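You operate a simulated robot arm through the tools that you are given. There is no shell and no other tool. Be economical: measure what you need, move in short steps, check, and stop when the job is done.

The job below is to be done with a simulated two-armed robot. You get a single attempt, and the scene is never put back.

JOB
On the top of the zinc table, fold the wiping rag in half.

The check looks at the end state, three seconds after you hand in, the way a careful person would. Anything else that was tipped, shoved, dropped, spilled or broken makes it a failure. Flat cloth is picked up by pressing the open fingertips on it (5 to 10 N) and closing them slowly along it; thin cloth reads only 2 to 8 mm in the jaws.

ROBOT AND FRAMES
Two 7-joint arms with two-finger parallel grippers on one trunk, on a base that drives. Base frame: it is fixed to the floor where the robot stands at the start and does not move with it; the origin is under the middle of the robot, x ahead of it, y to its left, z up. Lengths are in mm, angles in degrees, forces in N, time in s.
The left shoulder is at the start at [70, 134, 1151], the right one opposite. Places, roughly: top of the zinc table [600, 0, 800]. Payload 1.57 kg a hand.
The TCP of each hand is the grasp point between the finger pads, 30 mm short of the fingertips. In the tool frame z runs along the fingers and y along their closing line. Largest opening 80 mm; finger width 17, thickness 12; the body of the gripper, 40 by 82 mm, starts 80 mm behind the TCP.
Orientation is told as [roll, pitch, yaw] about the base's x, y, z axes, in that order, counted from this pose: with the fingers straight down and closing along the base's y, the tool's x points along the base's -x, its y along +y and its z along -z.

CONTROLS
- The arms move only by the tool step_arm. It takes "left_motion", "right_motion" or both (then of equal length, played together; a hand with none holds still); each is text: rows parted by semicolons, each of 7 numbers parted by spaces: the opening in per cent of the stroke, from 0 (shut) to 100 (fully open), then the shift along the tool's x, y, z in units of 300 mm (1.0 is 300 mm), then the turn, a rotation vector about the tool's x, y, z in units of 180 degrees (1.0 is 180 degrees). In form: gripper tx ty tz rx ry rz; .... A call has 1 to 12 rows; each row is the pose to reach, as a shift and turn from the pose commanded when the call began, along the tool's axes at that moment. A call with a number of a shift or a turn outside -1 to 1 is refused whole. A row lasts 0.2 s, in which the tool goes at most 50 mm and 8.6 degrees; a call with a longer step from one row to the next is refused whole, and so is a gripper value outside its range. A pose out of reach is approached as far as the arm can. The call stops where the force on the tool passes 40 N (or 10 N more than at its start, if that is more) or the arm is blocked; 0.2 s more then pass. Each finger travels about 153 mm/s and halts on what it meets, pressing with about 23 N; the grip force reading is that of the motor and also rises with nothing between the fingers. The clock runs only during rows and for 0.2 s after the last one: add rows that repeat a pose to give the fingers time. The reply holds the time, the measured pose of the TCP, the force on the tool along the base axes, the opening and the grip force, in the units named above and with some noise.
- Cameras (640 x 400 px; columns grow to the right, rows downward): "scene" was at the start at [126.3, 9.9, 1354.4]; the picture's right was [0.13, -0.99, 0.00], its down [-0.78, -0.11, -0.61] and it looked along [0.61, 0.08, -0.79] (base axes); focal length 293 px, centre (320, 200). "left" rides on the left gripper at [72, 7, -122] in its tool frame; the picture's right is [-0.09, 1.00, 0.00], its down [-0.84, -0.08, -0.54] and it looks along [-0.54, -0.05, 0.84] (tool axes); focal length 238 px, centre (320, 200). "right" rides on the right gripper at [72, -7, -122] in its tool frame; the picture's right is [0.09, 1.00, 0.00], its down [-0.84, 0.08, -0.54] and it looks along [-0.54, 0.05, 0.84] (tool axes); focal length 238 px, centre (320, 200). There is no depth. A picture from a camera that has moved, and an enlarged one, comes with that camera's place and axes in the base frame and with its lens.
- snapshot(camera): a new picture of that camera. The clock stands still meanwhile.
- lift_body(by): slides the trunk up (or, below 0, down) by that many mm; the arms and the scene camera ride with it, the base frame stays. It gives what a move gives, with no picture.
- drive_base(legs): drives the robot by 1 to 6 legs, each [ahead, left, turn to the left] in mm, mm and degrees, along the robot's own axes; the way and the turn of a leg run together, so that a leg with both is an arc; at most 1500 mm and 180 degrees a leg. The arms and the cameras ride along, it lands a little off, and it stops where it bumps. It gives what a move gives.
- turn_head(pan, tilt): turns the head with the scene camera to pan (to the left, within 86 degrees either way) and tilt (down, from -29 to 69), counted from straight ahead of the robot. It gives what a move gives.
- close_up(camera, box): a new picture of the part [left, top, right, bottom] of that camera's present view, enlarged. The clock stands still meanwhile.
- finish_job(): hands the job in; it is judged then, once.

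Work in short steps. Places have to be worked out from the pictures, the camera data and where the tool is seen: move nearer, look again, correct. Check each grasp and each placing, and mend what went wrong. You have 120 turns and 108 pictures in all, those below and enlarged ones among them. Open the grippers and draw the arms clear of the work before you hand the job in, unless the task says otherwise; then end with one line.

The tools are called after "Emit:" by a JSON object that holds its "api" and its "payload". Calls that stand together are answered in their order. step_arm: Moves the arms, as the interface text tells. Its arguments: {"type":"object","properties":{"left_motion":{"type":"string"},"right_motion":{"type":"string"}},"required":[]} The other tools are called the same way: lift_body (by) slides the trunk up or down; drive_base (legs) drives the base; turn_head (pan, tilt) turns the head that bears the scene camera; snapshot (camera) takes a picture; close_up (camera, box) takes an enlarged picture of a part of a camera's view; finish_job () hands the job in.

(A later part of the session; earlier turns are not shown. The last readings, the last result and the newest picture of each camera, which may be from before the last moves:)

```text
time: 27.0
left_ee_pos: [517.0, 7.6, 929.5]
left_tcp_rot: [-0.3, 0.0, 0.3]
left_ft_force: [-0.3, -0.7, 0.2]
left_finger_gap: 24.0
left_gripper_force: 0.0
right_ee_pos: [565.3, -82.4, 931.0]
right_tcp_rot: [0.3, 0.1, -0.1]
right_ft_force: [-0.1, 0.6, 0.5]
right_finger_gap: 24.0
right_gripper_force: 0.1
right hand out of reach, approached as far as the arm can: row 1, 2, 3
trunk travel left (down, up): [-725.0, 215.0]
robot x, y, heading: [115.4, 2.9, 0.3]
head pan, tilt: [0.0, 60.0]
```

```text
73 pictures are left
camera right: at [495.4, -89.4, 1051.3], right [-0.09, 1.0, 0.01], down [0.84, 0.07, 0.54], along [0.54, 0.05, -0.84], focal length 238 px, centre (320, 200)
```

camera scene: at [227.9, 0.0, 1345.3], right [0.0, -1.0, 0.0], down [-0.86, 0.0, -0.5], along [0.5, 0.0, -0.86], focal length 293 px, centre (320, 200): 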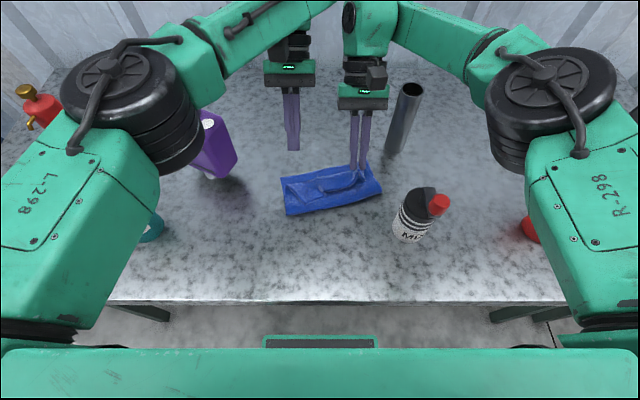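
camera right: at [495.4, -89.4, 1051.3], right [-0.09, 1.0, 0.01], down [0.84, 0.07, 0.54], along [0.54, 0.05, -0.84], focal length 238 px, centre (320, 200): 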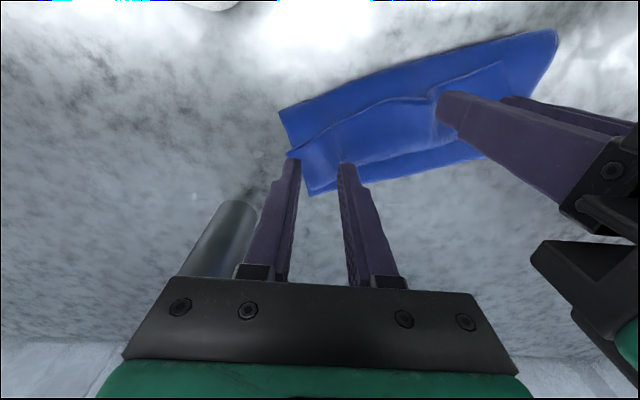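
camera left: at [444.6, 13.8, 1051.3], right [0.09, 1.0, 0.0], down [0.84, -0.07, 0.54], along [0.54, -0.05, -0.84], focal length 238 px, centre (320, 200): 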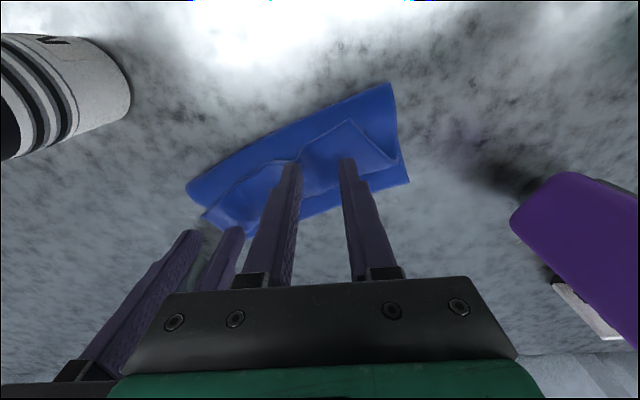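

Lip corners confirmed near (495, 33) and (571, −107). Yaw both hands ~24° to align with the lip edge and descend to just above it.

Emit:
{"api": "step_arm", "payload": {"left_motion": "30 0 0 0 0 0 -0.044; 30 0 0 0 0 0 -0.088; 30 0 0 0.03 0 0 -0.133; 30 0 0 0.08 0 0 -0.133; 30 0 0 0.1 0 0 -0.133", "right_motion": "30 0.005 0.013 0 0 0 -0.044; 30 0.005 0.013 0 0 0 -0.088; 30 0.005 0.013 0.03 0 0 -0.133; 30 0.005 0.013 0.08 0 0 -0.133; 30 0.005 0.013 0.1 0 0 -0.133"}}

Emit:
{"api": "close_up", "payload": {"camera": "left", "box": [160, 80, 480, 280]}}

Emit:
{"api": "close_up", "payload": {"camera": "right", "box": [160, 60, 480, 260]}}

```text
time: 28.2
left_ee_pos: [517.4, 6.3, 898.8]
left_tcp_rot: [-0.2, 0.0, 24.1]
left_ft_force: [-0.2, -0.7, 1.1]
left_finger_gap: 23.9
left_gripper_force: 0.0
right_ee_pos: [564.2, -77.7, 900.0]
right_tcp_rot: [0.3, 0.0, 23.8]
right_ft_force: [-0.2, 0.6, 0.5]
right_finger_gap: 24.0
right_gripper_force: 0.0
trunk travel left (down, up): [-725.0, 215.0]
robot x, y, heading: [112.3, -0.1, 0.0]
head pan, tilt: [0.0, 60.0]
```

```text
2.00 times, centred on (320, 180) of left
camera zoom: at [448.8, -16.7, 1021.5], right [-0.32, 0.95, 0.0], down [0.8, 0.27, 0.54], along [0.51, 0.17, -0.84], focal length 477 px, centre (320, 240)
```

zoom: 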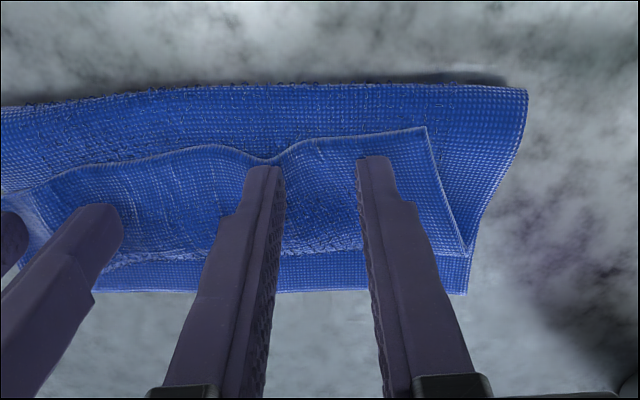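

```text
2.00 times, centred on (320, 160) of right
camera zoom: at [503.0, -113.7, 1021.0], right [-0.49, 0.87, 0.01], down [0.73, 0.41, 0.54], along [0.47, 0.27, -0.84], focal length 477 px, centre (320, 280)
```

zoom: 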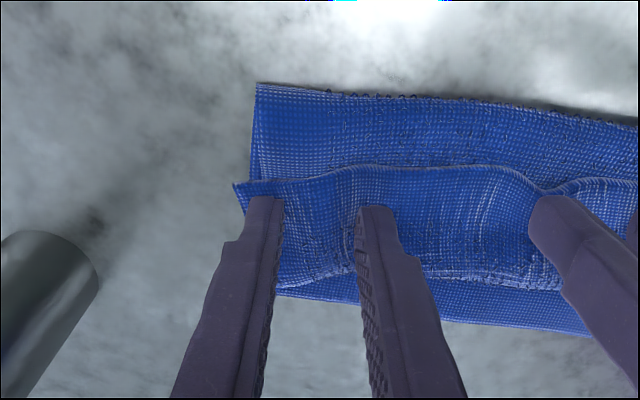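

Tips sit right on the lip near its free edge. Press down slowly.

Emit:
{"api": "step_arm", "payload": {"left_motion": "30 0 0 0.01 0 0 0; 30 0 0 0.02 0 0 0; 30 0 0 0.025 0 0 0; 30 0 0 0.025 0 0 0", "right_motion": "30 0 0 0.01 0 0 0; 30 0 0 0.02 0 0 0; 30 0 0 0.025 0 0 0; 30 0 0 0.025 0 0 0"}}

```text
time: 29.2
left_ee_pos: [515.7, 7.0, 891.2]
left_tcp_rot: [-0.2, 0.1, 24.0]
left_ft_force: [-0.7, -0.7, 2.7]
left_finger_gap: 23.8
left_gripper_force: 0.1
right_ee_pos: [563.5, -78.0, 893.0]
right_tcp_rot: [0.3, 0.0, 23.9]
right_ft_force: [-1.0, 0.2, 0.9]
right_finger_gap: 23.9
right_gripper_force: 0.1
trunk travel left (down, up): [-725.0, 215.0]
robot x, y, heading: [115.7, 0.1, -0.2]
head pan, tilt: [0.0, 60.0]
```

Emit:
{"api": "step_arm", "payload": {"left_motion": "30 0 0 0.004 0 0 0; 30 0 0 0.007 0 0 0; 30 0 0 0.007 0 0 0", "right_motion": "30 0 0 0.005 0 0 0; 30 0 0 0.01 0 0 0; 30 0 0 0.01 0 0 0"}}

```text
time: 30.0
left_ee_pos: [516.6, 7.1, 888.3]
left_tcp_rot: [-0.4, 0.1, 24.1]
left_ft_force: [0.7, -1.0, 5.7]
left_finger_gap: 24.2
left_gripper_force: 0.4
right_ee_pos: [564.0, -78.2, 890.5]
right_tcp_rot: [0.3, -0.1, 23.8]
right_ft_force: [1.0, 0.7, 4.4]
right_finger_gap: 24.0
right_gripper_force: 0.1
trunk travel left (down, up): [-725.0, 215.0]
robot x, y, heading: [114.4, 0.4, 0.2]
head pan, tilt: [0.0, 60.0]
```

About 5 N each; press a millimetre more and close slowly.

Emit:
{"api": "step_arm", "payload": {"left_motion": "30 0 0 0.004 0 0 0; 27 0 0 0.004 0 0 0; 24 0 0 0.004 0 0 0; 21 0 0 0.004 0 0 0; 18 0 0 0.004 0 0 0; 15 0 0 0.004 0 0 0; 12 0 0 0.004 0 0 0; 9 0 0 0.004 0 0 0; 6 0 0 0.004 0 0 0; 3 0 0 0.004 0 0 0; 0 0 0 0.004 0 0 0; 0 0 0 0.004 0 0 0", "right_motion": "30 0 0 0.004 0 0 0; 27 0 0 0.004 0 0 0; 24 0 0 0.004 0 0 0; 21 0 0 0.004 0 0 0; 18 0 0 0.004 0 0 0; 15 0 0 0.004 0 0 0; 12 0 0 0.004 0 0 0; 9 0 0 0.004 0 0 0; 6 0 0 0.004 0 0 0; 3 0 0 0.004 0 0 0; 0 0 0 0.004 0 0 0; 0 0 0 0.004 0 0 0"}}

Emit:
{"api": "close_up", "payload": {"camera": "left", "box": [160, 80, 480, 280]}}

Emit:
{"api": "close_up", "payload": {"camera": "right", "box": [160, 60, 480, 260]}}

```text
time: 32.6
left_ee_pos: [515.2, 8.0, 889.3]
left_tcp_rot: [-0.2, 0.0, 24.0]
left_ft_force: [0.1, -1.7, 7.4]
left_finger_gap: 3.0
left_gripper_force: 22.9
right_ee_pos: [563.4, -78.4, 889.3]
right_tcp_rot: [0.1, 0.0, 23.9]
right_ft_force: [-1.7, 3.1, 8.3]
right_finger_gap: 6.3
right_gripper_force: 23.6
trunk travel left (down, up): [-725.0, 215.0]
robot x, y, heading: [111.2, 0.8, 0.2]
head pan, tilt: [0.0, 60.0]
```

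```text
2.00 times, centred on (320, 180) of left
camera zoom: at [446.9, -15.4, 1011.3], right [-0.32, 0.95, 0.0], down [0.79, 0.27, 0.54], along [0.51, 0.17, -0.84], focal length 477 px, centre (320, 240)
```

zoom: 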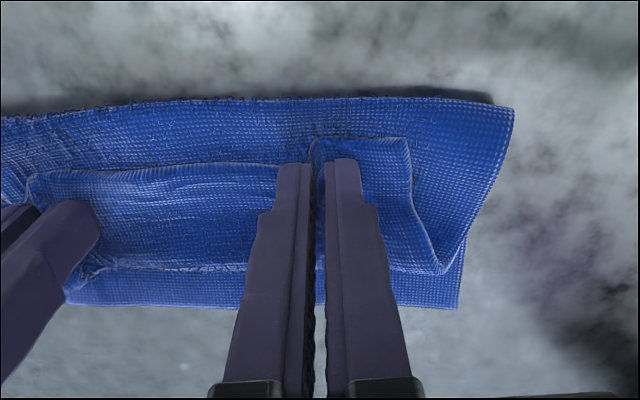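

```text
2.00 times, centred on (320, 160) of right
camera zoom: at [499.9, -113.3, 1009.8], right [-0.49, 0.87, 0.0], down [0.73, 0.41, 0.54], along [0.47, 0.27, -0.84], focal length 477 px, centre (320, 280)
```

zoom: 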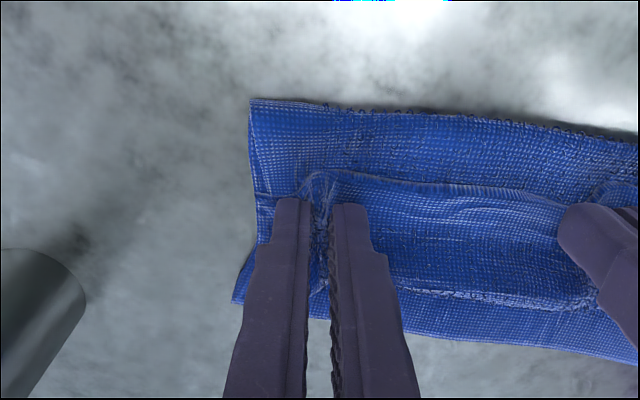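

Both grip (3.0 and 6.3 mm). Lift 30 mm and check only the lip came along.

Emit:
{"api": "step_arm", "payload": {"left_motion": "0 0 0 -0.03 0 0 0; 0 0 0 -0.06 0 0 0; 0 0 0 -0.1 0 0 0; 0 0 0 -0.1 0 0 0", "right_motion": "0 0 0 -0.03 0 0 0; 0 0 0 -0.06 0 0 0; 0 0 0 -0.1 0 0 0; 0 0 0 -0.1 0 0 0"}}

Emit:
{"api": "close_up", "payload": {"camera": "scene", "box": [256, 130, 416, 230]}}

Emit:
{"api": "snapshot", "payload": {"camera": "right"}}

```text
time: 33.6
left_ee_pos: [516.9, 8.2, 918.2]
left_tcp_rot: [-0.2, 0.2, 24.2]
left_ft_force: [1.2, -1.9, 0.0]
left_finger_gap: 2.5
left_gripper_force: 23.3
right_ee_pos: [562.5, -78.8, 917.8]
right_tcp_rot: [0.3, 0.0, 23.8]
right_ft_force: [-1.0, 2.1, -1.3]
right_finger_gap: 4.4
right_gripper_force: 23.2
trunk travel left (down, up): [-725.0, 215.0]
robot x, y, heading: [110.0, 1.3, 0.1]
head pan, tilt: [0.0, 60.0]
```

```text
4.00 times, centred on (336, 180) of scene
camera zoom: at [233.0, 0.0, 1344.7], right [0.0, -1.0, 0.0], down [-0.87, 0.0, -0.5], along [0.5, 0.0, -0.87], focal length 1170 px, centre (256, 280)
```

zoom: 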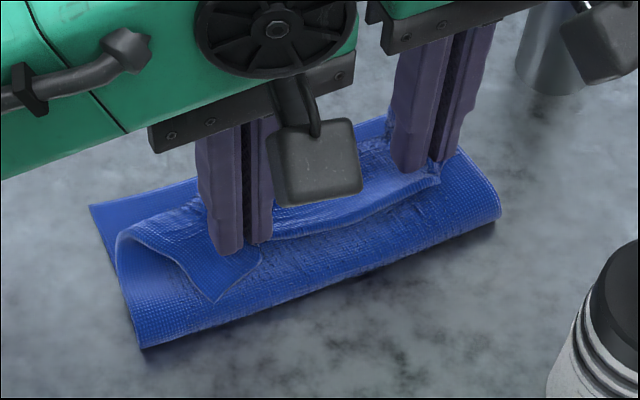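

```text
67 pictures are left
camera right: at [501.8, -114.2, 1038.4], right [-0.49, 0.87, 0.01], down [0.74, 0.41, 0.54], along [0.47, 0.27, -0.84], focal length 238 px, centre (320, 200)
```

right: 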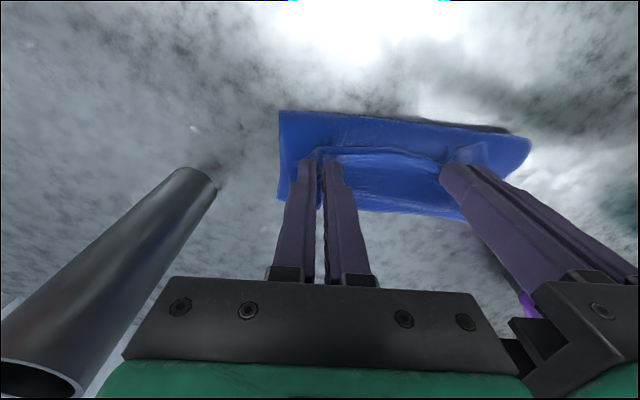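

Only the lip lifted. Now carry both forward along the fold direction (≈(0.95, 0.31)) over the far edge, rising then partly lowering, with slight tilt; the left travels farther since it lags.

Emit:
{"api": "step_arm", "payload": {"left_motion": "0 -0.027 -0.003 -0.06 0 0 0; 0 -0.067 -0.006 -0.113 0 0.022 0; 0 -0.12 -0.011 -0.139 0 0.044 0; 0 -0.173 -0.016 -0.124 0 0.067 0; 0 -0.218 -0.02 -0.063 0 0.083 0; 0 -0.218 -0.02 -0.063 0 0.083 0", "right_motion": "0 -0.02 -0.002 -0.06 0 0 0; 0 -0.052 -0.005 -0.113 0 0.022 0; 0 -0.094 -0.008 -0.139 0 0.044 0; 0 -0.135 -0.012 -0.124 0 0.067 0; 0 -0.17 -0.015 -0.063 0 0.083 0; 0 -0.17 -0.015 -0.063 0 0.083 0"}}

Emit:
{"api": "snapshot", "payload": {"camera": "scene"}}

Emit:
{"api": "snapshot", "payload": {"camera": "left"}}

Emit:
{"api": "snapshot", "payload": {"camera": "right"}}

```text
time: 35.0
left_ee_pos: [578.0, 28.3, 935.8]
left_tcp_rot: [-0.2, 15.1, 24.0]
left_ft_force: [0.5, -2.5, 0.2]
left_finger_gap: 2.5
left_gripper_force: 23.2
right_ee_pos: [613.1, -62.7, 936.9]
right_tcp_rot: [0.4, 14.8, 24.1]
right_ft_force: [-0.9, 2.0, -0.3]
right_finger_gap: 4.5
right_gripper_force: 23.0
trunk travel left (down, up): [-725.0, 215.0]
robot x, y, heading: [111.0, -1.2, -0.1]
head pan, tilt: [0.0, 60.0]
```

```text
66 pictures are left
camera scene: at [231.6, -0.5, 1344.9], right [0.0, -1.0, 0.0], down [-0.87, 0.0, -0.5], along [0.5, 0.0, -0.87], focal length 293 px, centre (320, 200)
```

scene: 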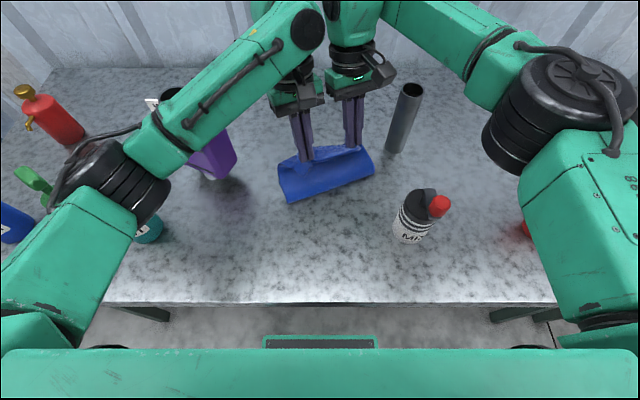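

```text
65 pictures are left
camera left: at [539.9, 18.0, 1072.5], right [-0.32, 0.95, -0.03], down [0.9, 0.32, 0.31], along [0.3, 0.07, -0.95], focal length 238 px, centre (320, 200)
```

left: 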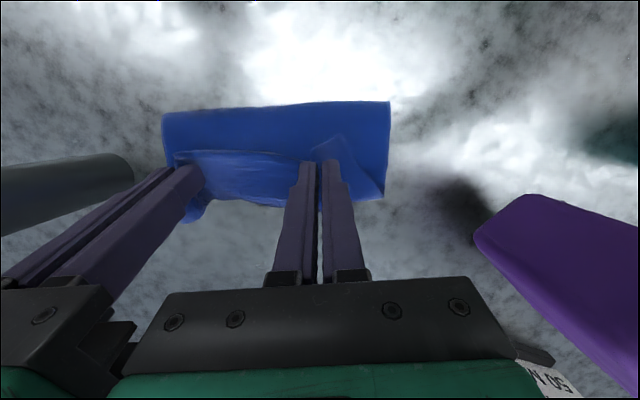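

```text
64 pictures are left
camera right: at [581.9, -83.9, 1071.7], right [-0.49, 0.87, 0.03], down [0.84, 0.45, 0.31], along [0.26, 0.17, -0.95], focal length 238 px, centre (320, 200)
```

right: 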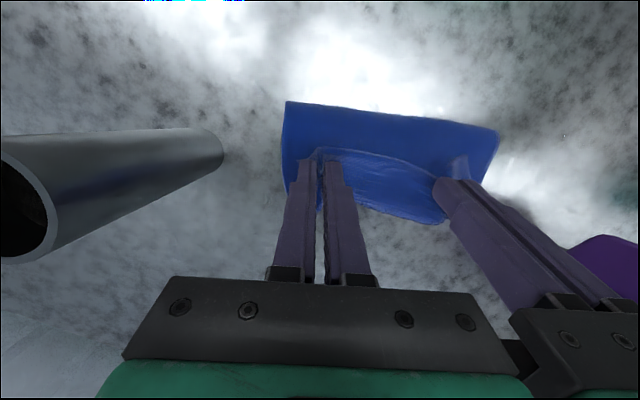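

Tips are ~57 mm above the table over the far strip. Move a further 15–18 mm forward while lowering 20 mm, watching for tension.

Emit:
{"api": "step_arm", "payload": {"left_motion": "0 -0.038 -0.003 0.024 0 0 0; 0 -0.075 -0.006 0.049 0 0 0; 0 -0.075 -0.006 0.049 0 0 0", "right_motion": "0 -0.033 -0.003 0.025 0 0 0; 0 -0.066 -0.005 0.051 0 0 0; 0 -0.066 -0.005 0.051 0 0 0"}}

Emit:
{"api": "close_up", "payload": {"camera": "scene", "box": [256, 110, 416, 210]}}

Emit:
{"api": "close_up", "payload": {"camera": "left", "box": [120, 60, 440, 260]}}

Emit:
{"api": "close_up", "payload": {"camera": "right", "box": [200, 60, 520, 260]}}

```text
time: 35.8
left_ee_pos: [596.1, 35.6, 915.6]
left_tcp_rot: [-0.1, 15.0, 24.1]
left_ft_force: [-0.5, -2.5, 0.8]
left_finger_gap: 2.9
left_gripper_force: 22.8
right_ee_pos: [610.3, -58.0, 911.2]
right_tcp_rot: [0.3, 14.9, 24.0]
right_ft_force: [-0.2, 2.1, 0.2]
right_finger_gap: 4.7
right_gripper_force: 22.8
right hand out of reach, approached as far as the arm can: row 1, 2, 3
trunk travel left (down, up): [-725.0, 215.0]
robot x, y, heading: [114.7, 0.8, 0.3]
head pan, tilt: [0.0, 60.0]
```

```text
4.00 times, centred on (336, 160) of scene
camera zoom: at [233.1, 0.3, 1344.8], right [0.0, -1.0, 0.0], down [-0.87, 0.0, -0.5], along [0.5, 0.0, -0.87], focal length 1170 px, centre (256, 360)
```

zoom: 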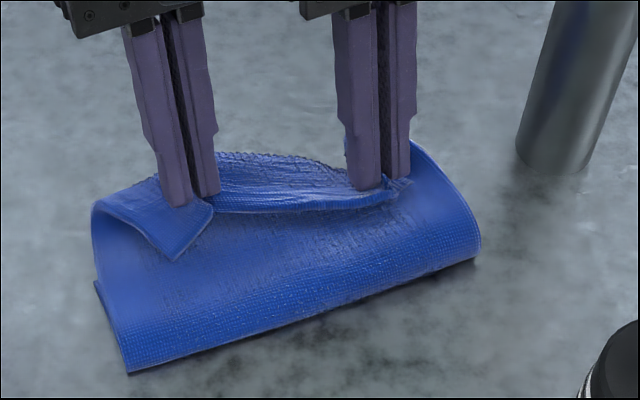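

```text
2.00 times, centred on (280, 160) of left
camera zoom: at [559.0, 25.2, 1051.6], right [-0.33, 0.95, -0.03], down [0.9, 0.32, 0.3], along [0.3, 0.08, -0.95], focal length 477 px, centre (400, 280)
```

zoom: 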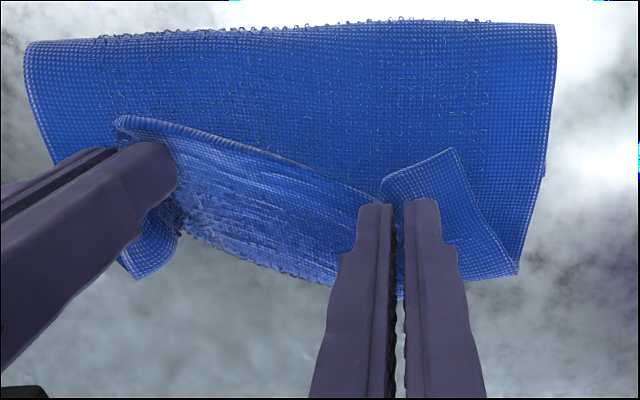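

```text
2.00 times, centred on (360, 160) of right
camera zoom: at [579.0, -79.4, 1046.9], right [-0.48, 0.87, 0.03], down [0.84, 0.45, 0.31], along [0.26, 0.17, -0.95], focal length 477 px, centre (240, 280)
```

zoom: 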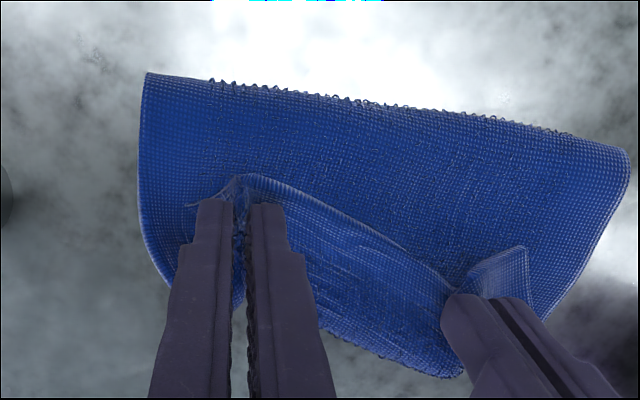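

Right reached its limit again. I'll ease the left back 10 mm and drive 25 mm ahead so both carry the edge to full extension.

Emit:
{"api": "step_arm", "payload": {"left_motion": "0 0.016 0 0.004 0 0 0; 0 0.032 0 0.009 0 0 0"}}

Emit:
{"api": "drive_base", "payload": {"legs": [[25, 0, 0]]}}

Emit:
{"api": "close_up", "payload": {"camera": "scene", "box": [256, 120, 416, 220]}}

Emit:
{"api": "snapshot", "payload": {"camera": "left"}}

Emit:
{"api": "snapshot", "payload": {"camera": "right"}}

```text
time: 36.4
left_ee_pos: [588.0, 30.8, 914.9]
left_tcp_rot: [-0.1, 15.1, 24.1]
left_ft_force: [-0.6, -0.7, 0.4]
left_finger_gap: 2.4
left_gripper_force: 23.1
right_ee_pos: [610.5, -56.6, 912.7]
right_tcp_rot: [0.3, 14.9, 23.9]
right_ft_force: [0.4, -0.2, -0.6]
right_finger_gap: 4.4
right_gripper_force: 22.9
trunk travel left (down, up): [-725.0, 215.0]
robot x, y, heading: [114.9, -1.3, 0.1]
head pan, tilt: [0.0, 60.0]
```

```text
time: 37.2
left_ee_pos: [609.9, 30.1, 917.6]
left_tcp_rot: [-0.3, 14.9, 24.1]
left_ft_force: [-1.2, 0.8, 0.7]
left_finger_gap: 2.4
left_gripper_force: 22.8
right_ee_pos: [631.4, -57.9, 914.7]
right_tcp_rot: [0.2, 14.8, 24.0]
right_ft_force: [-1.5, -0.2, 0.1]
right_finger_gap: 4.4
right_gripper_force: 23.3
trunk travel left (down, up): [-725.0, 215.0]
robot x, y, heading: [138.2, 1.7, 0.0]
head pan, tilt: [0.0, 60.0]
```

```text
4.00 times, centred on (336, 170) of scene
camera zoom: at [253.2, 0.1, 1345.3], right [0.0, -1.0, 0.0], down [-0.86, 0.0, -0.5], along [0.5, 0.0, -0.86], focal length 1170 px, centre (256, 320)
```

zoom: 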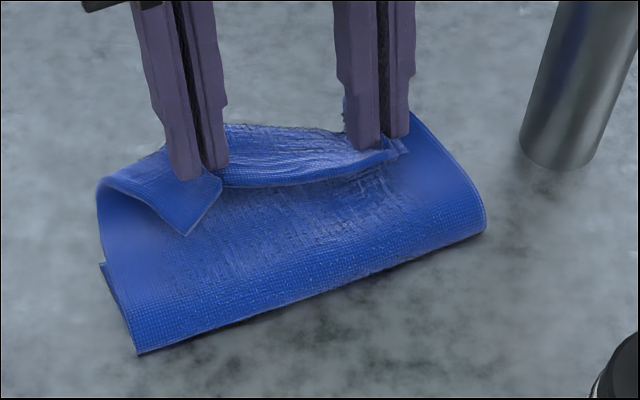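

```text
59 pictures are left
camera left: at [571.6, 20.9, 1054.0], right [-0.33, 0.95, -0.03], down [0.9, 0.32, 0.31], along [0.3, 0.08, -0.95], focal length 238 px, centre (320, 200)
```

left: 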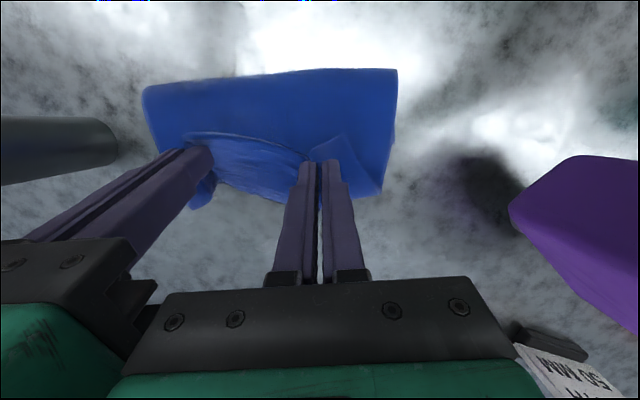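

```text
58 pictures are left
camera right: at [600.2, -79.1, 1048.9], right [-0.49, 0.87, 0.03], down [0.83, 0.45, 0.31], along [0.26, 0.17, -0.95], focal length 238 px, centre (320, 200)
```

right: 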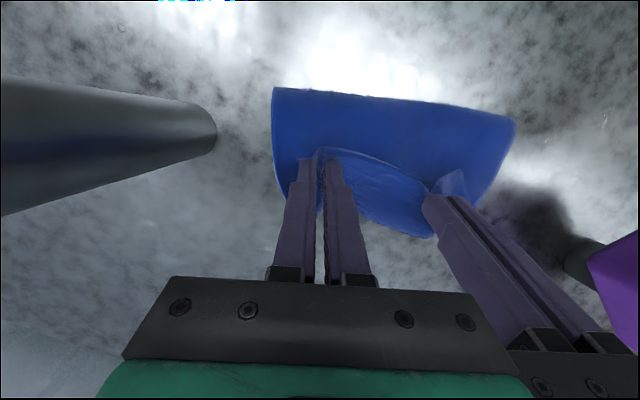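

The whole rag is sliding and the gripped edge keeps wanting to roll, because fingers-down grips keep that edge facing up. Better plan: lift the rag to hang from this edge, let its lower end touch the table, lay the lower half moving away, then bring the held edge back toward me on top, which matches the grip orientation. First lift straight up and remove the tilt.

Emit:
{"api": "step_arm", "payload": {"left_motion": "0 0.019 0 -0.072 0 -0.01 0; 0 0.039 0 -0.145 0 -0.02 0; 0 0.058 0 -0.217 0 -0.03 0; 0 0.078 0 -0.29 0 -0.04 0; 0 0.097 0 -0.362 0 -0.05 0; 0 0.116 0 -0.435 0 -0.06 0; 0 0.136 0 -0.507 0 -0.072 0; 0 0.155 0 -0.58 0 -0.083 0; 0 0.155 0 -0.58 0 -0.083 0", "right_motion": "0 0.019 0 -0.072 0 -0.01 0; 0 0.039 0 -0.145 0 -0.02 0; 0 0.058 0 -0.217 0 -0.03 0; 0 0.078 0 -0.29 0 -0.04 0; 0 0.097 0 -0.362 0 -0.05 0; 0 0.116 0 -0.435 0 -0.06 0; 0 0.136 0 -0.507 0 -0.072 0; 0 0.155 0 -0.58 0 -0.083 0; 0 0.155 0 -0.58 0 -0.083 0"}}

Emit:
{"api": "snapshot", "payload": {"camera": "scene"}}

Emit:
{"api": "snapshot", "payload": {"camera": "right"}}

```text
time: 39.2
left_ee_pos: [613.1, 30.8, 1097.3]
left_tcp_rot: [-0.1, 0.3, 24.1]
left_ft_force: [0.4, 0.1, 0.4]
left_finger_gap: 2.8
left_gripper_force: 22.4
right_ee_pos: [636.2, -57.8, 1093.0]
right_tcp_rot: [0.3, 0.0, 23.9]
right_ft_force: [0.9, 0.1, 0.2]
right_finger_gap: 4.3
right_gripper_force: 23.1
trunk travel left (down, up): [-725.0, 215.0]
robot x, y, heading: [136.9, 0.8, -0.2]
head pan, tilt: [0.0, 60.0]
```

```text
57 pictures are left
camera scene: at [258.6, 0.3, 1344.7], right [0.0, -1.0, 0.0], down [-0.87, 0.0, -0.5], along [0.5, 0.0, -0.87], focal length 293 px, centre (320, 200)
```

scene: 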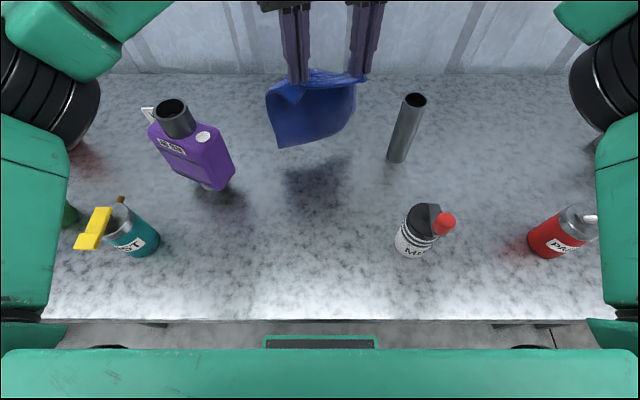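

```text
56 pictures are left
camera right: at [574.2, -93.4, 1213.0], right [-0.49, 0.87, 0.01], down [0.73, 0.41, 0.54], along [0.47, 0.27, -0.84], focal length 238 px, centre (320, 200)
```

right: 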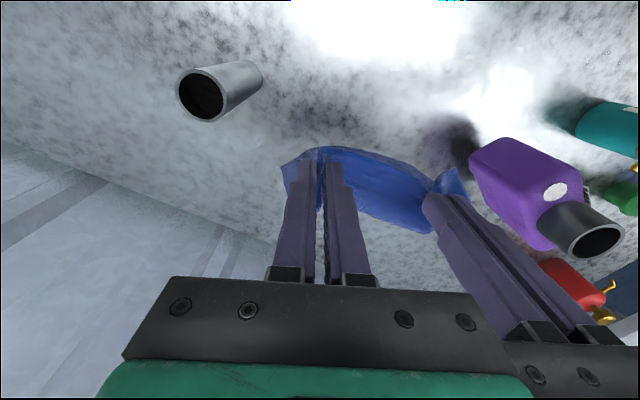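

The rag hangs free from the two grips. Bring it back over the open middle of the table (x≈455, y +57/−43), squaring the hands to yaw 0 and clearing the bottle.

Emit:
{"api": "step_arm", "payload": {"left_motion": "0 0.045 0.029 -0.04 0 0 0.013; 0 0.089 0.059 -0.077 0 0 0.027; 0 0.134 0.088 -0.077 0 0 0.04; 0 0.178 0.118 -0.077 0 0 0.053; 0 0.223 0.147 -0.077 0 0 0.067; 0 0.268 0.176 -0.077 0 0 0.08; 0 0.312 0.206 -0.077 0 0 0.093; 0 0.357 0.235 -0.077 0 0 0.106; 0 0.401 0.265 -0.077 0 0 0.12; 0 0.446 0.294 -0.077 0 0 0.133; 0 0.446 0.294 -0.077 0 0 0.133; 0 0.446 0.294 -0.077 0 0 0.133", "right_motion": "0 0.053 0.029 -0.045 0 0 0.013; 0 0.106 0.058 -0.09 0 0 0.027; 0 0.159 0.087 -0.09 0 0 0.04; 0 0.212 0.116 -0.09 0 0 0.053; 0 0.266 0.146 -0.09 0 0 0.067; 0 0.319 0.175 -0.09 0 0 0.08; 0 0.372 0.204 -0.09 0 0 0.093; 0 0.425 0.233 -0.09 0 0 0.106; 0 0.478 0.262 -0.09 0 0 0.12; 0 0.531 0.291 -0.09 0 0 0.133; 0 0.531 0.291 -0.09 0 0 0.133; 0 0.531 0.291 -0.09 0 0 0.133"}}

Emit:
{"api": "snapshot", "payload": {"camera": "scene"}}

Emit:
{"api": "snapshot", "payload": {"camera": "left"}}

```text
time: 41.8
left_ee_pos: [454.6, 58.8, 1117.4]
left_tcp_rot: [-0.2, 0.3, 0.1]
left_ft_force: [-1.1, -7.3, -0.4]
left_finger_gap: 2.8
left_gripper_force: 22.8
right_ee_pos: [455.4, -43.7, 1119.9]
right_tcp_rot: [0.3, 0.1, -0.1]
right_ft_force: [0.9, 7.6, 0.3]
right_finger_gap: 4.5
right_gripper_force: 23.0
trunk travel left (down, up): [-725.0, 215.0]
robot x, y, heading: [136.7, -0.8, -0.1]
head pan, tilt: [0.0, 60.0]
```

```text
55 pictures are left
camera scene: at [257.9, 0.1, 1344.8], right [0.0, -1.0, 0.0], down [-0.87, 0.0, -0.5], along [0.5, 0.0, -0.87], focal length 293 px, centre (320, 200)
```

scene: 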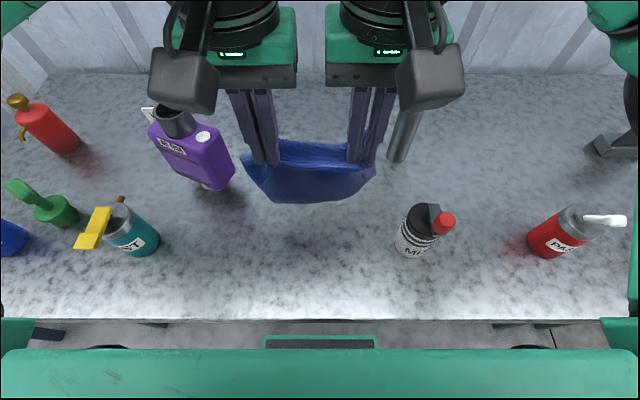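

```text
54 pictures are left
camera left: at [383.0, 64.2, 1239.8], right [0.09, 1.0, 0.0], down [0.84, -0.07, 0.54], along [0.54, -0.05, -0.84], focal length 238 px, centre (320, 200)
```

left: 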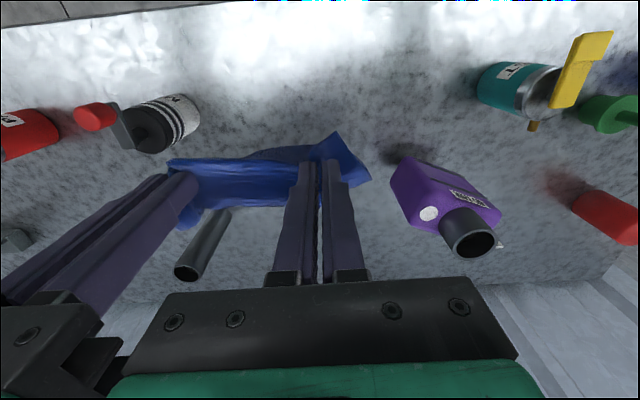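

Let it settle a moment with the tension relaxed, then look closely at where the bottom edge hangs.

Emit:
{"api": "step_arm", "payload": {"left_motion": "0 0 -0.006 0 0 0 0; 0 0 -0.006 0 0 0 0; 0 0 -0.006 0 0 0 0; 0 0 -0.006 0 0 0 0; 0 0 -0.006 0 0 0 0", "right_motion": "0 0 0.006 0 0 0 0; 0 0 0.006 0 0 0 0; 0 0 0.006 0 0 0 0; 0 0 0.006 0 0 0 0; 0 0 0.006 0 0 0 0"}}

Emit:
{"api": "close_up", "payload": {"camera": "scene", "box": [200, 80, 440, 230]}}

```text
time: 43.0
left_ee_pos: [454.1, 56.8, 1118.9]
left_tcp_rot: [-0.2, 0.1, 0.1]
left_ft_force: [-0.2, -2.4, -1.0]
left_finger_gap: 2.5
left_gripper_force: 22.8
right_ee_pos: [454.3, -41.7, 1119.8]
right_tcp_rot: [0.3, 0.0, 0.0]
right_ft_force: [0.5, 3.6, -0.8]
right_finger_gap: 4.4
right_gripper_force: 23.2
trunk travel left (down, up): [-725.0, 215.0]
robot x, y, heading: [141.5, 0.6, 0.1]
head pan, tilt: [0.0, 60.0]
```

```text
2.67 times, centred on (320, 155) of scene
camera zoom: at [257.7, 0.1, 1344.8], right [0.0, -1.0, 0.0], down [-0.87, 0.0, -0.5], along [0.5, 0.0, -0.87], focal length 780 px, centre (320, 320)
```

zoom: 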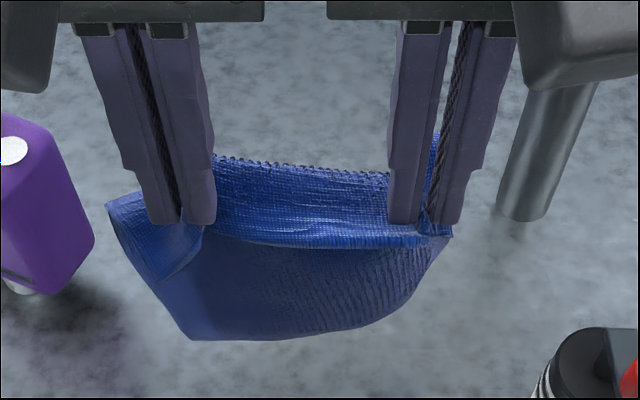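

The rag hangs with its lower edge at about x≈500, z≈900. Lower it until that edge touches, then begin laying it away from me (forward and down).

Emit:
{"api": "step_arm", "payload": {"left_motion": "0 0 0 0.05 0 0 0; 0 0 0 0.1 0 0 0; 0 0 0 0.15 0 0 0; 0 -0.03 0 0.19 0 0 0; 0 -0.06 0 0.22 0 0 0; 0 -0.1 0 0.26 0 0 0; 0 -0.14 0 0.3 0 0 0; 0 -0.17 0 0.33 0 0 0; 0 -0.17 0 0.33 0 0 0", "right_motion": "0 0 0 0.05 0 0 0; 0 0 0 0.1 0 0 0; 0 0 0 0.15 0 0 0; 0 -0.03 0 0.19 0 0 0; 0 -0.06 0 0.22 0 0 0; 0 -0.1 0 0.26 0 0 0; 0 -0.14 0 0.3 0 0 0; 0 -0.17 0 0.33 0 0 0; 0 -0.17 0 0.33 0 0 0"}}

Emit:
{"api": "close_up", "payload": {"camera": "scene", "box": [200, 80, 440, 230]}}

Emit:
{"api": "snapshot", "payload": {"camera": "left"}}

```text
time: 45.0
left_ee_pos: [505.0, 55.0, 1019.7]
left_tcp_rot: [-0.2, 0.1, 0.1]
left_ft_force: [0.1, -1.3, -0.9]
left_finger_gap: 2.4
left_gripper_force: 22.9
right_ee_pos: [504.1, -39.8, 1020.3]
right_tcp_rot: [0.3, 0.1, 0.0]
right_ft_force: [1.1, -0.5, 0.1]
right_finger_gap: 4.3
right_gripper_force: 22.8
trunk travel left (down, up): [-725.0, 215.0]
robot x, y, heading: [139.8, -1.0, 0.5]
head pan, tilt: [0.0, 60.0]
```

```text
2.67 times, centred on (320, 155) of scene
camera zoom: at [257.4, 0.1, 1344.8], right [0.0, -1.0, 0.0], down [-0.87, 0.0, -0.5], along [0.5, 0.0, -0.87], focal length 780 px, centre (320, 320)
```

zoom: 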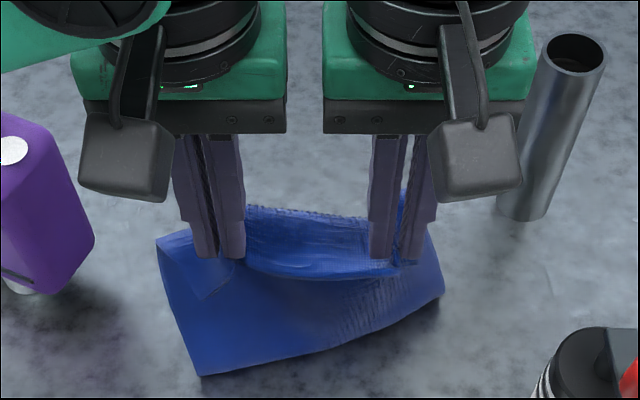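

```text
51 pictures are left
camera left: at [433.2, 60.9, 1142.6], right [0.09, 1.0, 0.0], down [0.84, -0.07, 0.54], along [0.54, -0.05, -0.84], focal length 238 px, centre (320, 200)
```

left: 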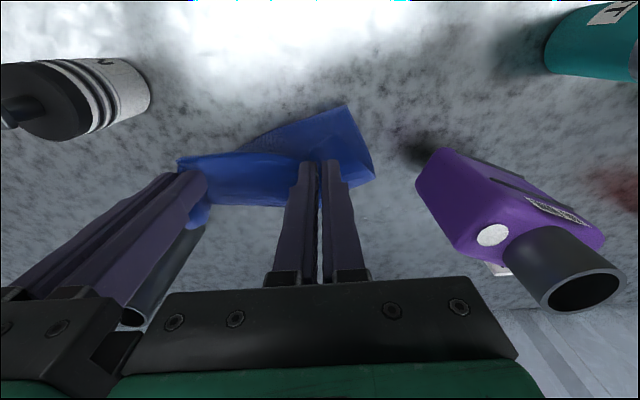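

Emit:
{"api": "snapshot", "payload": {"camera": "right"}}

```text
50 pictures are left
camera right: at [434.1, -47.4, 1141.5], right [-0.09, 1.0, 0.01], down [0.84, 0.07, 0.54], along [0.54, 0.05, -0.84], focal length 238 px, centre (320, 200)
```

right: 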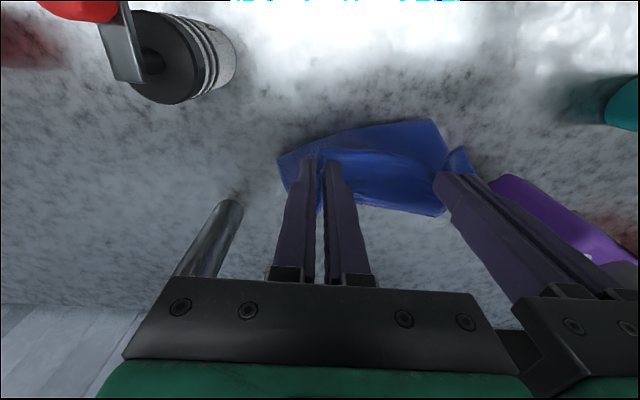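

Triangulated: the bottom edge lies on the table from (496, 84) to (559, −88), i.e. turned ~20°. I'll turn the grip line to match it (right hand ahead of left, yaw 20°) while moving forward to lay the lower half.

Emit:
{"api": "step_arm", "payload": {"left_motion": "0 -0.041 0.008 0.02 0 0 -0.018; 0 -0.083 0.015 0.04 0 0 -0.037; 0 -0.124 0.022 0.065 0 0 -0.055; 0 -0.165 0.03 0.09 0 0 -0.074; 0 -0.207 0.038 0.12 0 0 -0.092; 0 -0.248 0.045 0.15 0 0 -0.111; 0 -0.248 0.045 0.15 0 0 -0.111", "right_motion": "0 -0.06 0.01 0.02 0 0 -0.018; 0 -0.121 0.02 0.04 0 0 -0.037; 0 -0.181 0.031 0.065 0 0 -0.055; 0 -0.241 0.041 0.09 0 0 -0.074; 0 -0.302 0.052 0.12 0 0 -0.092; 0 -0.362 0.062 0.15 0 0 -0.111; 0 -0.362 0.062 0.15 0 0 -0.111"}}

Emit:
{"api": "snapshot", "payload": {"camera": "scene"}}

Emit:
{"api": "snapshot", "payload": {"camera": "right"}}

Emit:
{"api": "snapshot", "payload": {"camera": "left"}}

```text
time: 46.6
left_ee_pos: [580.5, 68.2, 975.4]
left_tcp_rot: [-0.3, 0.2, 20.2]
left_ft_force: [-0.2, -2.0, -0.4]
left_finger_gap: 2.4
left_gripper_force: 23.5
right_ee_pos: [613.2, -21.9, 975.2]
right_tcp_rot: [0.2, 0.0, 19.9]
right_ft_force: [-1.0, 0.9, 0.2]
right_finger_gap: 4.2
right_gripper_force: 22.6
trunk travel left (down, up): [-725.0, 215.0]
robot x, y, heading: [137.5, 3.7, -0.1]
head pan, tilt: [0.0, 60.0]
```

```text
49 pictures are left
camera scene: at [257.3, -0.1, 1344.8], right [0.0, -1.0, 0.0], down [-0.87, 0.0, -0.5], along [0.5, 0.0, -0.87], focal length 293 px, centre (320, 200)
```

scene: 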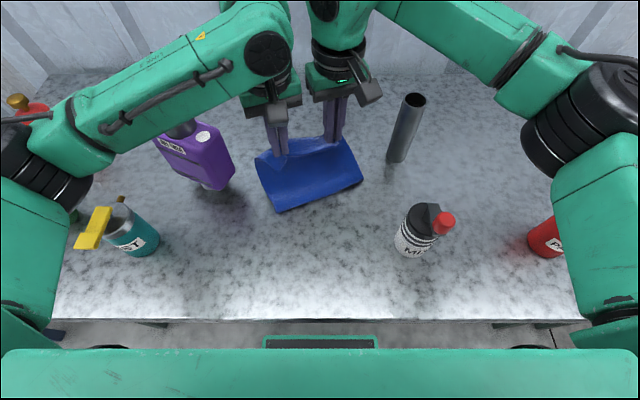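

```text
48 pictures are left
camera right: at [547.9, -53.3, 1095.3], right [-0.43, 0.9, 0.01], down [0.76, 0.36, 0.54], along [0.49, 0.24, -0.84], focal length 238 px, centre (320, 200)
```

right: 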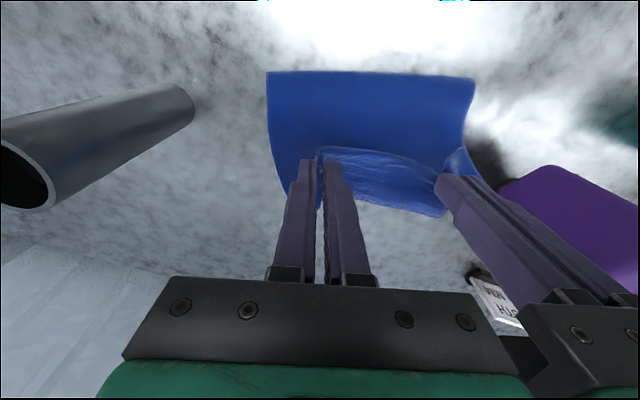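

```text
47 pictures are left
camera left: at [509.8, 49.7, 1098.1], right [-0.26, 0.97, 0.0], down [0.81, 0.22, 0.54], along [0.52, 0.14, -0.84], focal length 238 px, centre (320, 200)
```

left: 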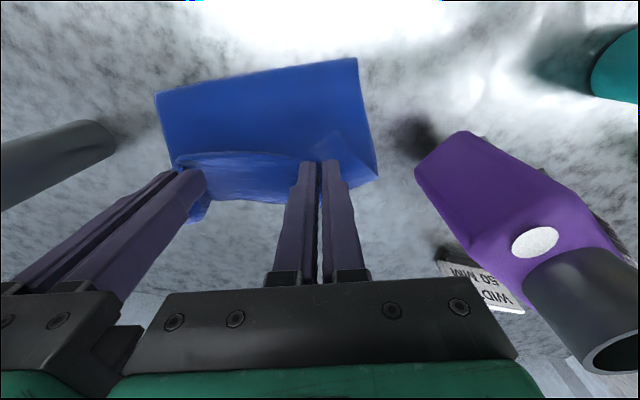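

Excellent: the lower half lies flat, rising to the grips. Bottom edge is at n≈512–522 along the fold direction. Now lower and bring the held edge back toward me, onto the bottom edge.

Emit:
{"api": "step_arm", "payload": {"left_motion": "0 0 0 0.042 0 0 0; 0 0 0 0.083 0 0 0; 0 0.01 0 0.117 0 0 0; 0 0.02 0 0.15 0 0 0; 0 0.037 0 0.175 0 0 0; 0 0.053 0 0.2 0 0 0; 0 0.073 0 0.22 0 0 0; 0 0.093 0 0.24 0 0 0; 0 0.093 0 0.24 0 0 0", "right_motion": "0 0 0 0.042 0 0 0; 0 0 0 0.083 0 0 0; 0 0.008 0 0.117 0 0 0; 0 0.015 0 0.15 0 0 0; 0 0.028 0 0.175 0 0 0; 0 0.041 0 0.2 0 0 0; 0 0.056 0 0.22 0 0 0; 0 0.072 0 0.24 0 0 0; 0 0.072 0 0.24 0 0 0"}}

Emit:
{"api": "snapshot", "payload": {"camera": "scene"}}

Emit:
{"api": "snapshot", "payload": {"camera": "right"}}

Emit:
{"api": "snapshot", "payload": {"camera": "left"}}

```text
time: 48.6
left_ee_pos: [553.7, 59.0, 902.1]
left_tcp_rot: [-0.1, 0.1, 20.1]
left_ft_force: [-0.2, -0.6, -0.6]
left_finger_gap: 2.5
left_gripper_force: 23.0
right_ee_pos: [592.3, -29.6, 903.3]
right_tcp_rot: [0.4, 0.1, 20.0]
right_ft_force: [0.3, 1.6, -0.6]
right_finger_gap: 4.3
right_gripper_force: 23.1
trunk travel left (down, up): [-725.0, 215.0]
robot x, y, heading: [143.2, 1.1, -0.0]
head pan, tilt: [0.0, 60.0]
```

```text
46 pictures are left
camera scene: at [258.0, 0.2, 1344.8], right [0.0, -1.0, 0.0], down [-0.87, 0.0, -0.5], along [0.5, 0.0, -0.87], focal length 293 px, centre (320, 200)
```

scene: 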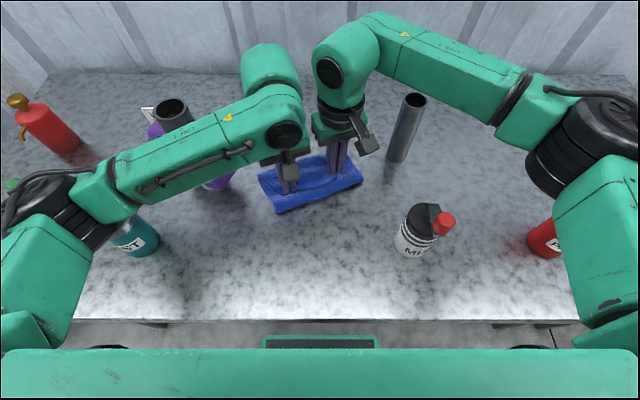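

```text
45 pictures are left
camera right: at [528.6, -59.8, 1023.6], right [-0.43, 0.9, 0.01], down [0.76, 0.36, 0.54], along [0.49, 0.24, -0.84], focal length 238 px, centre (320, 200)
```

right: 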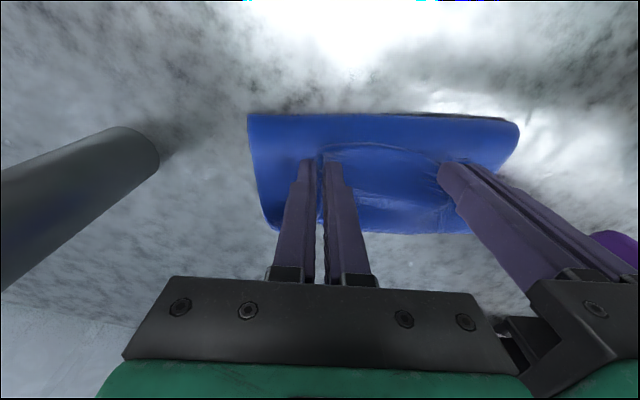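

```text
44 pictures are left
camera left: at [483.3, 40.2, 1024.6], right [-0.26, 0.97, 0.0], down [0.81, 0.22, 0.54], along [0.52, 0.14, -0.84], focal length 238 px, centre (320, 200)
```

left: 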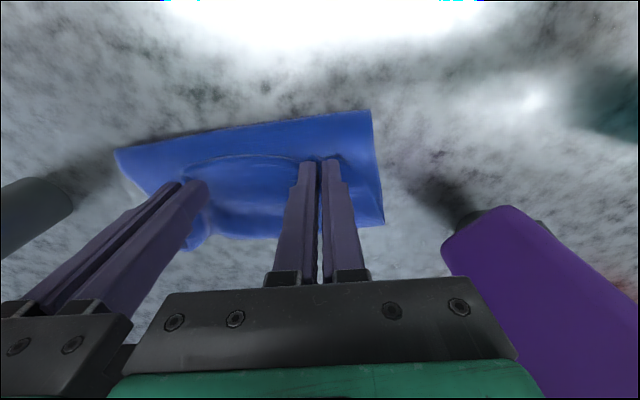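

Both tips are now ~29 mm inside the bottom edge and 22 mm above the table. Move 19 mm further back and lower ~11 mm.

Emit:
{"api": "step_arm", "payload": {"left_motion": "0 0.032 -0.002 0.015 0 0 0; 0 0.063 -0.004 0.03 0 0 0; 0 0.063 -0.004 0.037 0 0 0; 0 0.063 -0.004 0.037 0 0 0", "right_motion": "0 0.032 -0.002 0.015 0 0 0; 0 0.063 -0.004 0.03 0 0 0; 0 0.063 -0.004 0.037 0 0 0; 0 0.063 -0.004 0.037 0 0 0"}}

Emit:
{"api": "close_up", "payload": {"camera": "right", "box": [200, 60, 560, 285]}}

Emit:
{"api": "close_up", "payload": {"camera": "left", "box": [80, 60, 440, 285]}}

```text
time: 49.6
left_ee_pos: [536.3, 50.4, 892.7]
left_tcp_rot: [-0.2, -0.1, 20.1]
left_ft_force: [0.3, 0.2, 1.3]
left_finger_gap: 2.3
left_gripper_force: 22.6
right_ee_pos: [574.3, -36.9, 893.7]
right_tcp_rot: [0.3, -0.1, 19.9]
right_ft_force: [-0.2, 2.1, 7.3]
right_finger_gap: 4.3
right_gripper_force: 22.8
trunk travel left (down, up): [-725.0, 215.0]
robot x, y, heading: [140.0, 0.3, 0.2]
head pan, tilt: [0.0, 60.0]
```

```text
1.78 times, centred on (380, 172) of right
camera zoom: at [509.3, -67.8, 1013.6], right [-0.43, 0.9, 0.01], down [0.76, 0.36, 0.54], along [0.49, 0.24, -0.84], focal length 424 px, centre (213, 249)
```

zoom: 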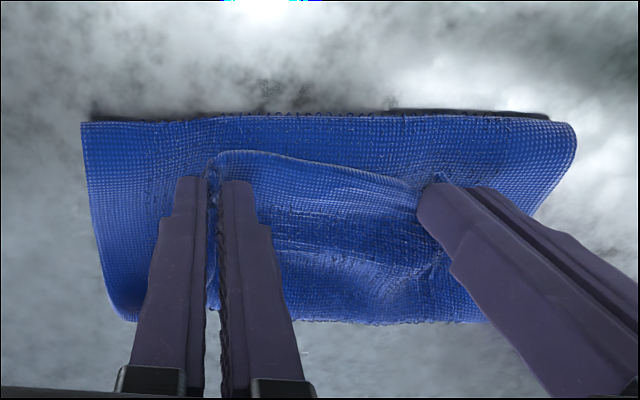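

```text
1.78 times, centred on (260, 172) of left
camera zoom: at [465.4, 31.5, 1014.8], right [-0.26, 0.97, 0.0], down [0.81, 0.22, 0.54], along [0.52, 0.14, -0.84], focal length 424 px, centre (427, 249)
```

zoom: 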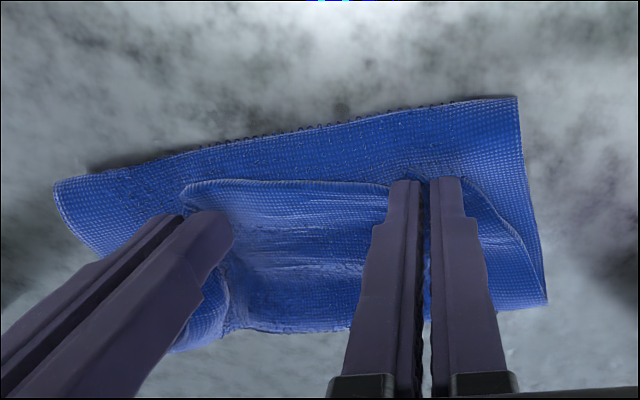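

Pressing lightly, the tips dragged the lower layer; they're still ~26 mm inside its edge. Raise 10 mm, move back 17 mm, and set down less deeply.

Emit:
{"api": "step_arm", "payload": {"left_motion": "0 0 0 -0.033 0 0 0; 0 0.03 -0.003 -0.04 0 0 0; 0 0.062 -0.006 -0.04 0 0 0; 0 0.062 -0.006 -0.02 0 0 0; 0 0.062 -0.006 -0.01 0 0 0; 0 0.062 -0.006 -0.01 0 0 0", "right_motion": "0 0 0 -0.033 0 0 0; 0 0.028 -0.003 -0.04 0 0 0; 0 0.055 -0.006 -0.04 0 0 0; 0 0.055 -0.006 -0.02 0 0 0; 0 0.055 -0.006 -0.005 0 0 0; 0 0.055 -0.006 -0.005 0 0 0"}}

Emit:
{"api": "close_up", "payload": {"camera": "right", "box": [200, 60, 560, 285]}}

Emit:
{"api": "close_up", "payload": {"camera": "left", "box": [80, 60, 440, 285]}}

```text
time: 51.0
left_ee_pos: [515.8, 42.0, 898.4]
left_tcp_rot: [-0.1, -0.3, 20.1]
left_ft_force: [0.0, -0.3, 0.0]
left_finger_gap: 2.6
left_gripper_force: 22.9
right_ee_pos: [556.7, -45.2, 895.7]
right_tcp_rot: [0.4, -0.2, 20.0]
right_ft_force: [-0.7, 0.7, 5.1]
right_finger_gap: 4.3
right_gripper_force: 23.3
trunk travel left (down, up): [-725.0, 215.0]
robot x, y, heading: [139.4, -1.3, -0.1]
head pan, tilt: [0.0, 60.0]
```

```text
1.78 times, centred on (380, 172) of right
camera zoom: at [492.3, -77.1, 1016.0], right [-0.43, 0.9, 0.01], down [0.76, 0.35, 0.55], along [0.49, 0.24, -0.84], focal length 424 px, centre (213, 249)
```

zoom: 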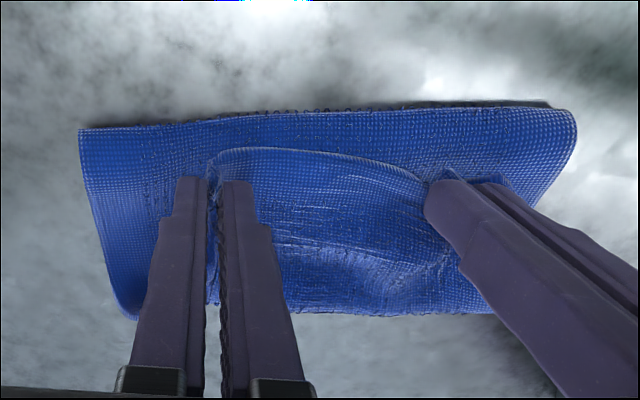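

```text
1.78 times, centred on (260, 172) of left
camera zoom: at [445.8, 22.1, 1019.6], right [-0.26, 0.97, 0.0], down [0.81, 0.22, 0.55], along [0.53, 0.14, -0.84], focal length 424 px, centre (427, 249)
```

zoom: 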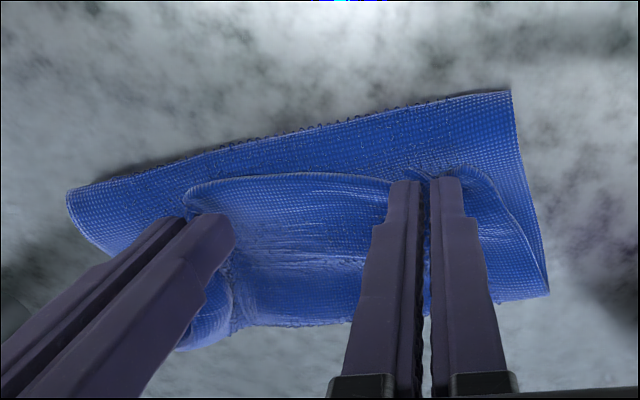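

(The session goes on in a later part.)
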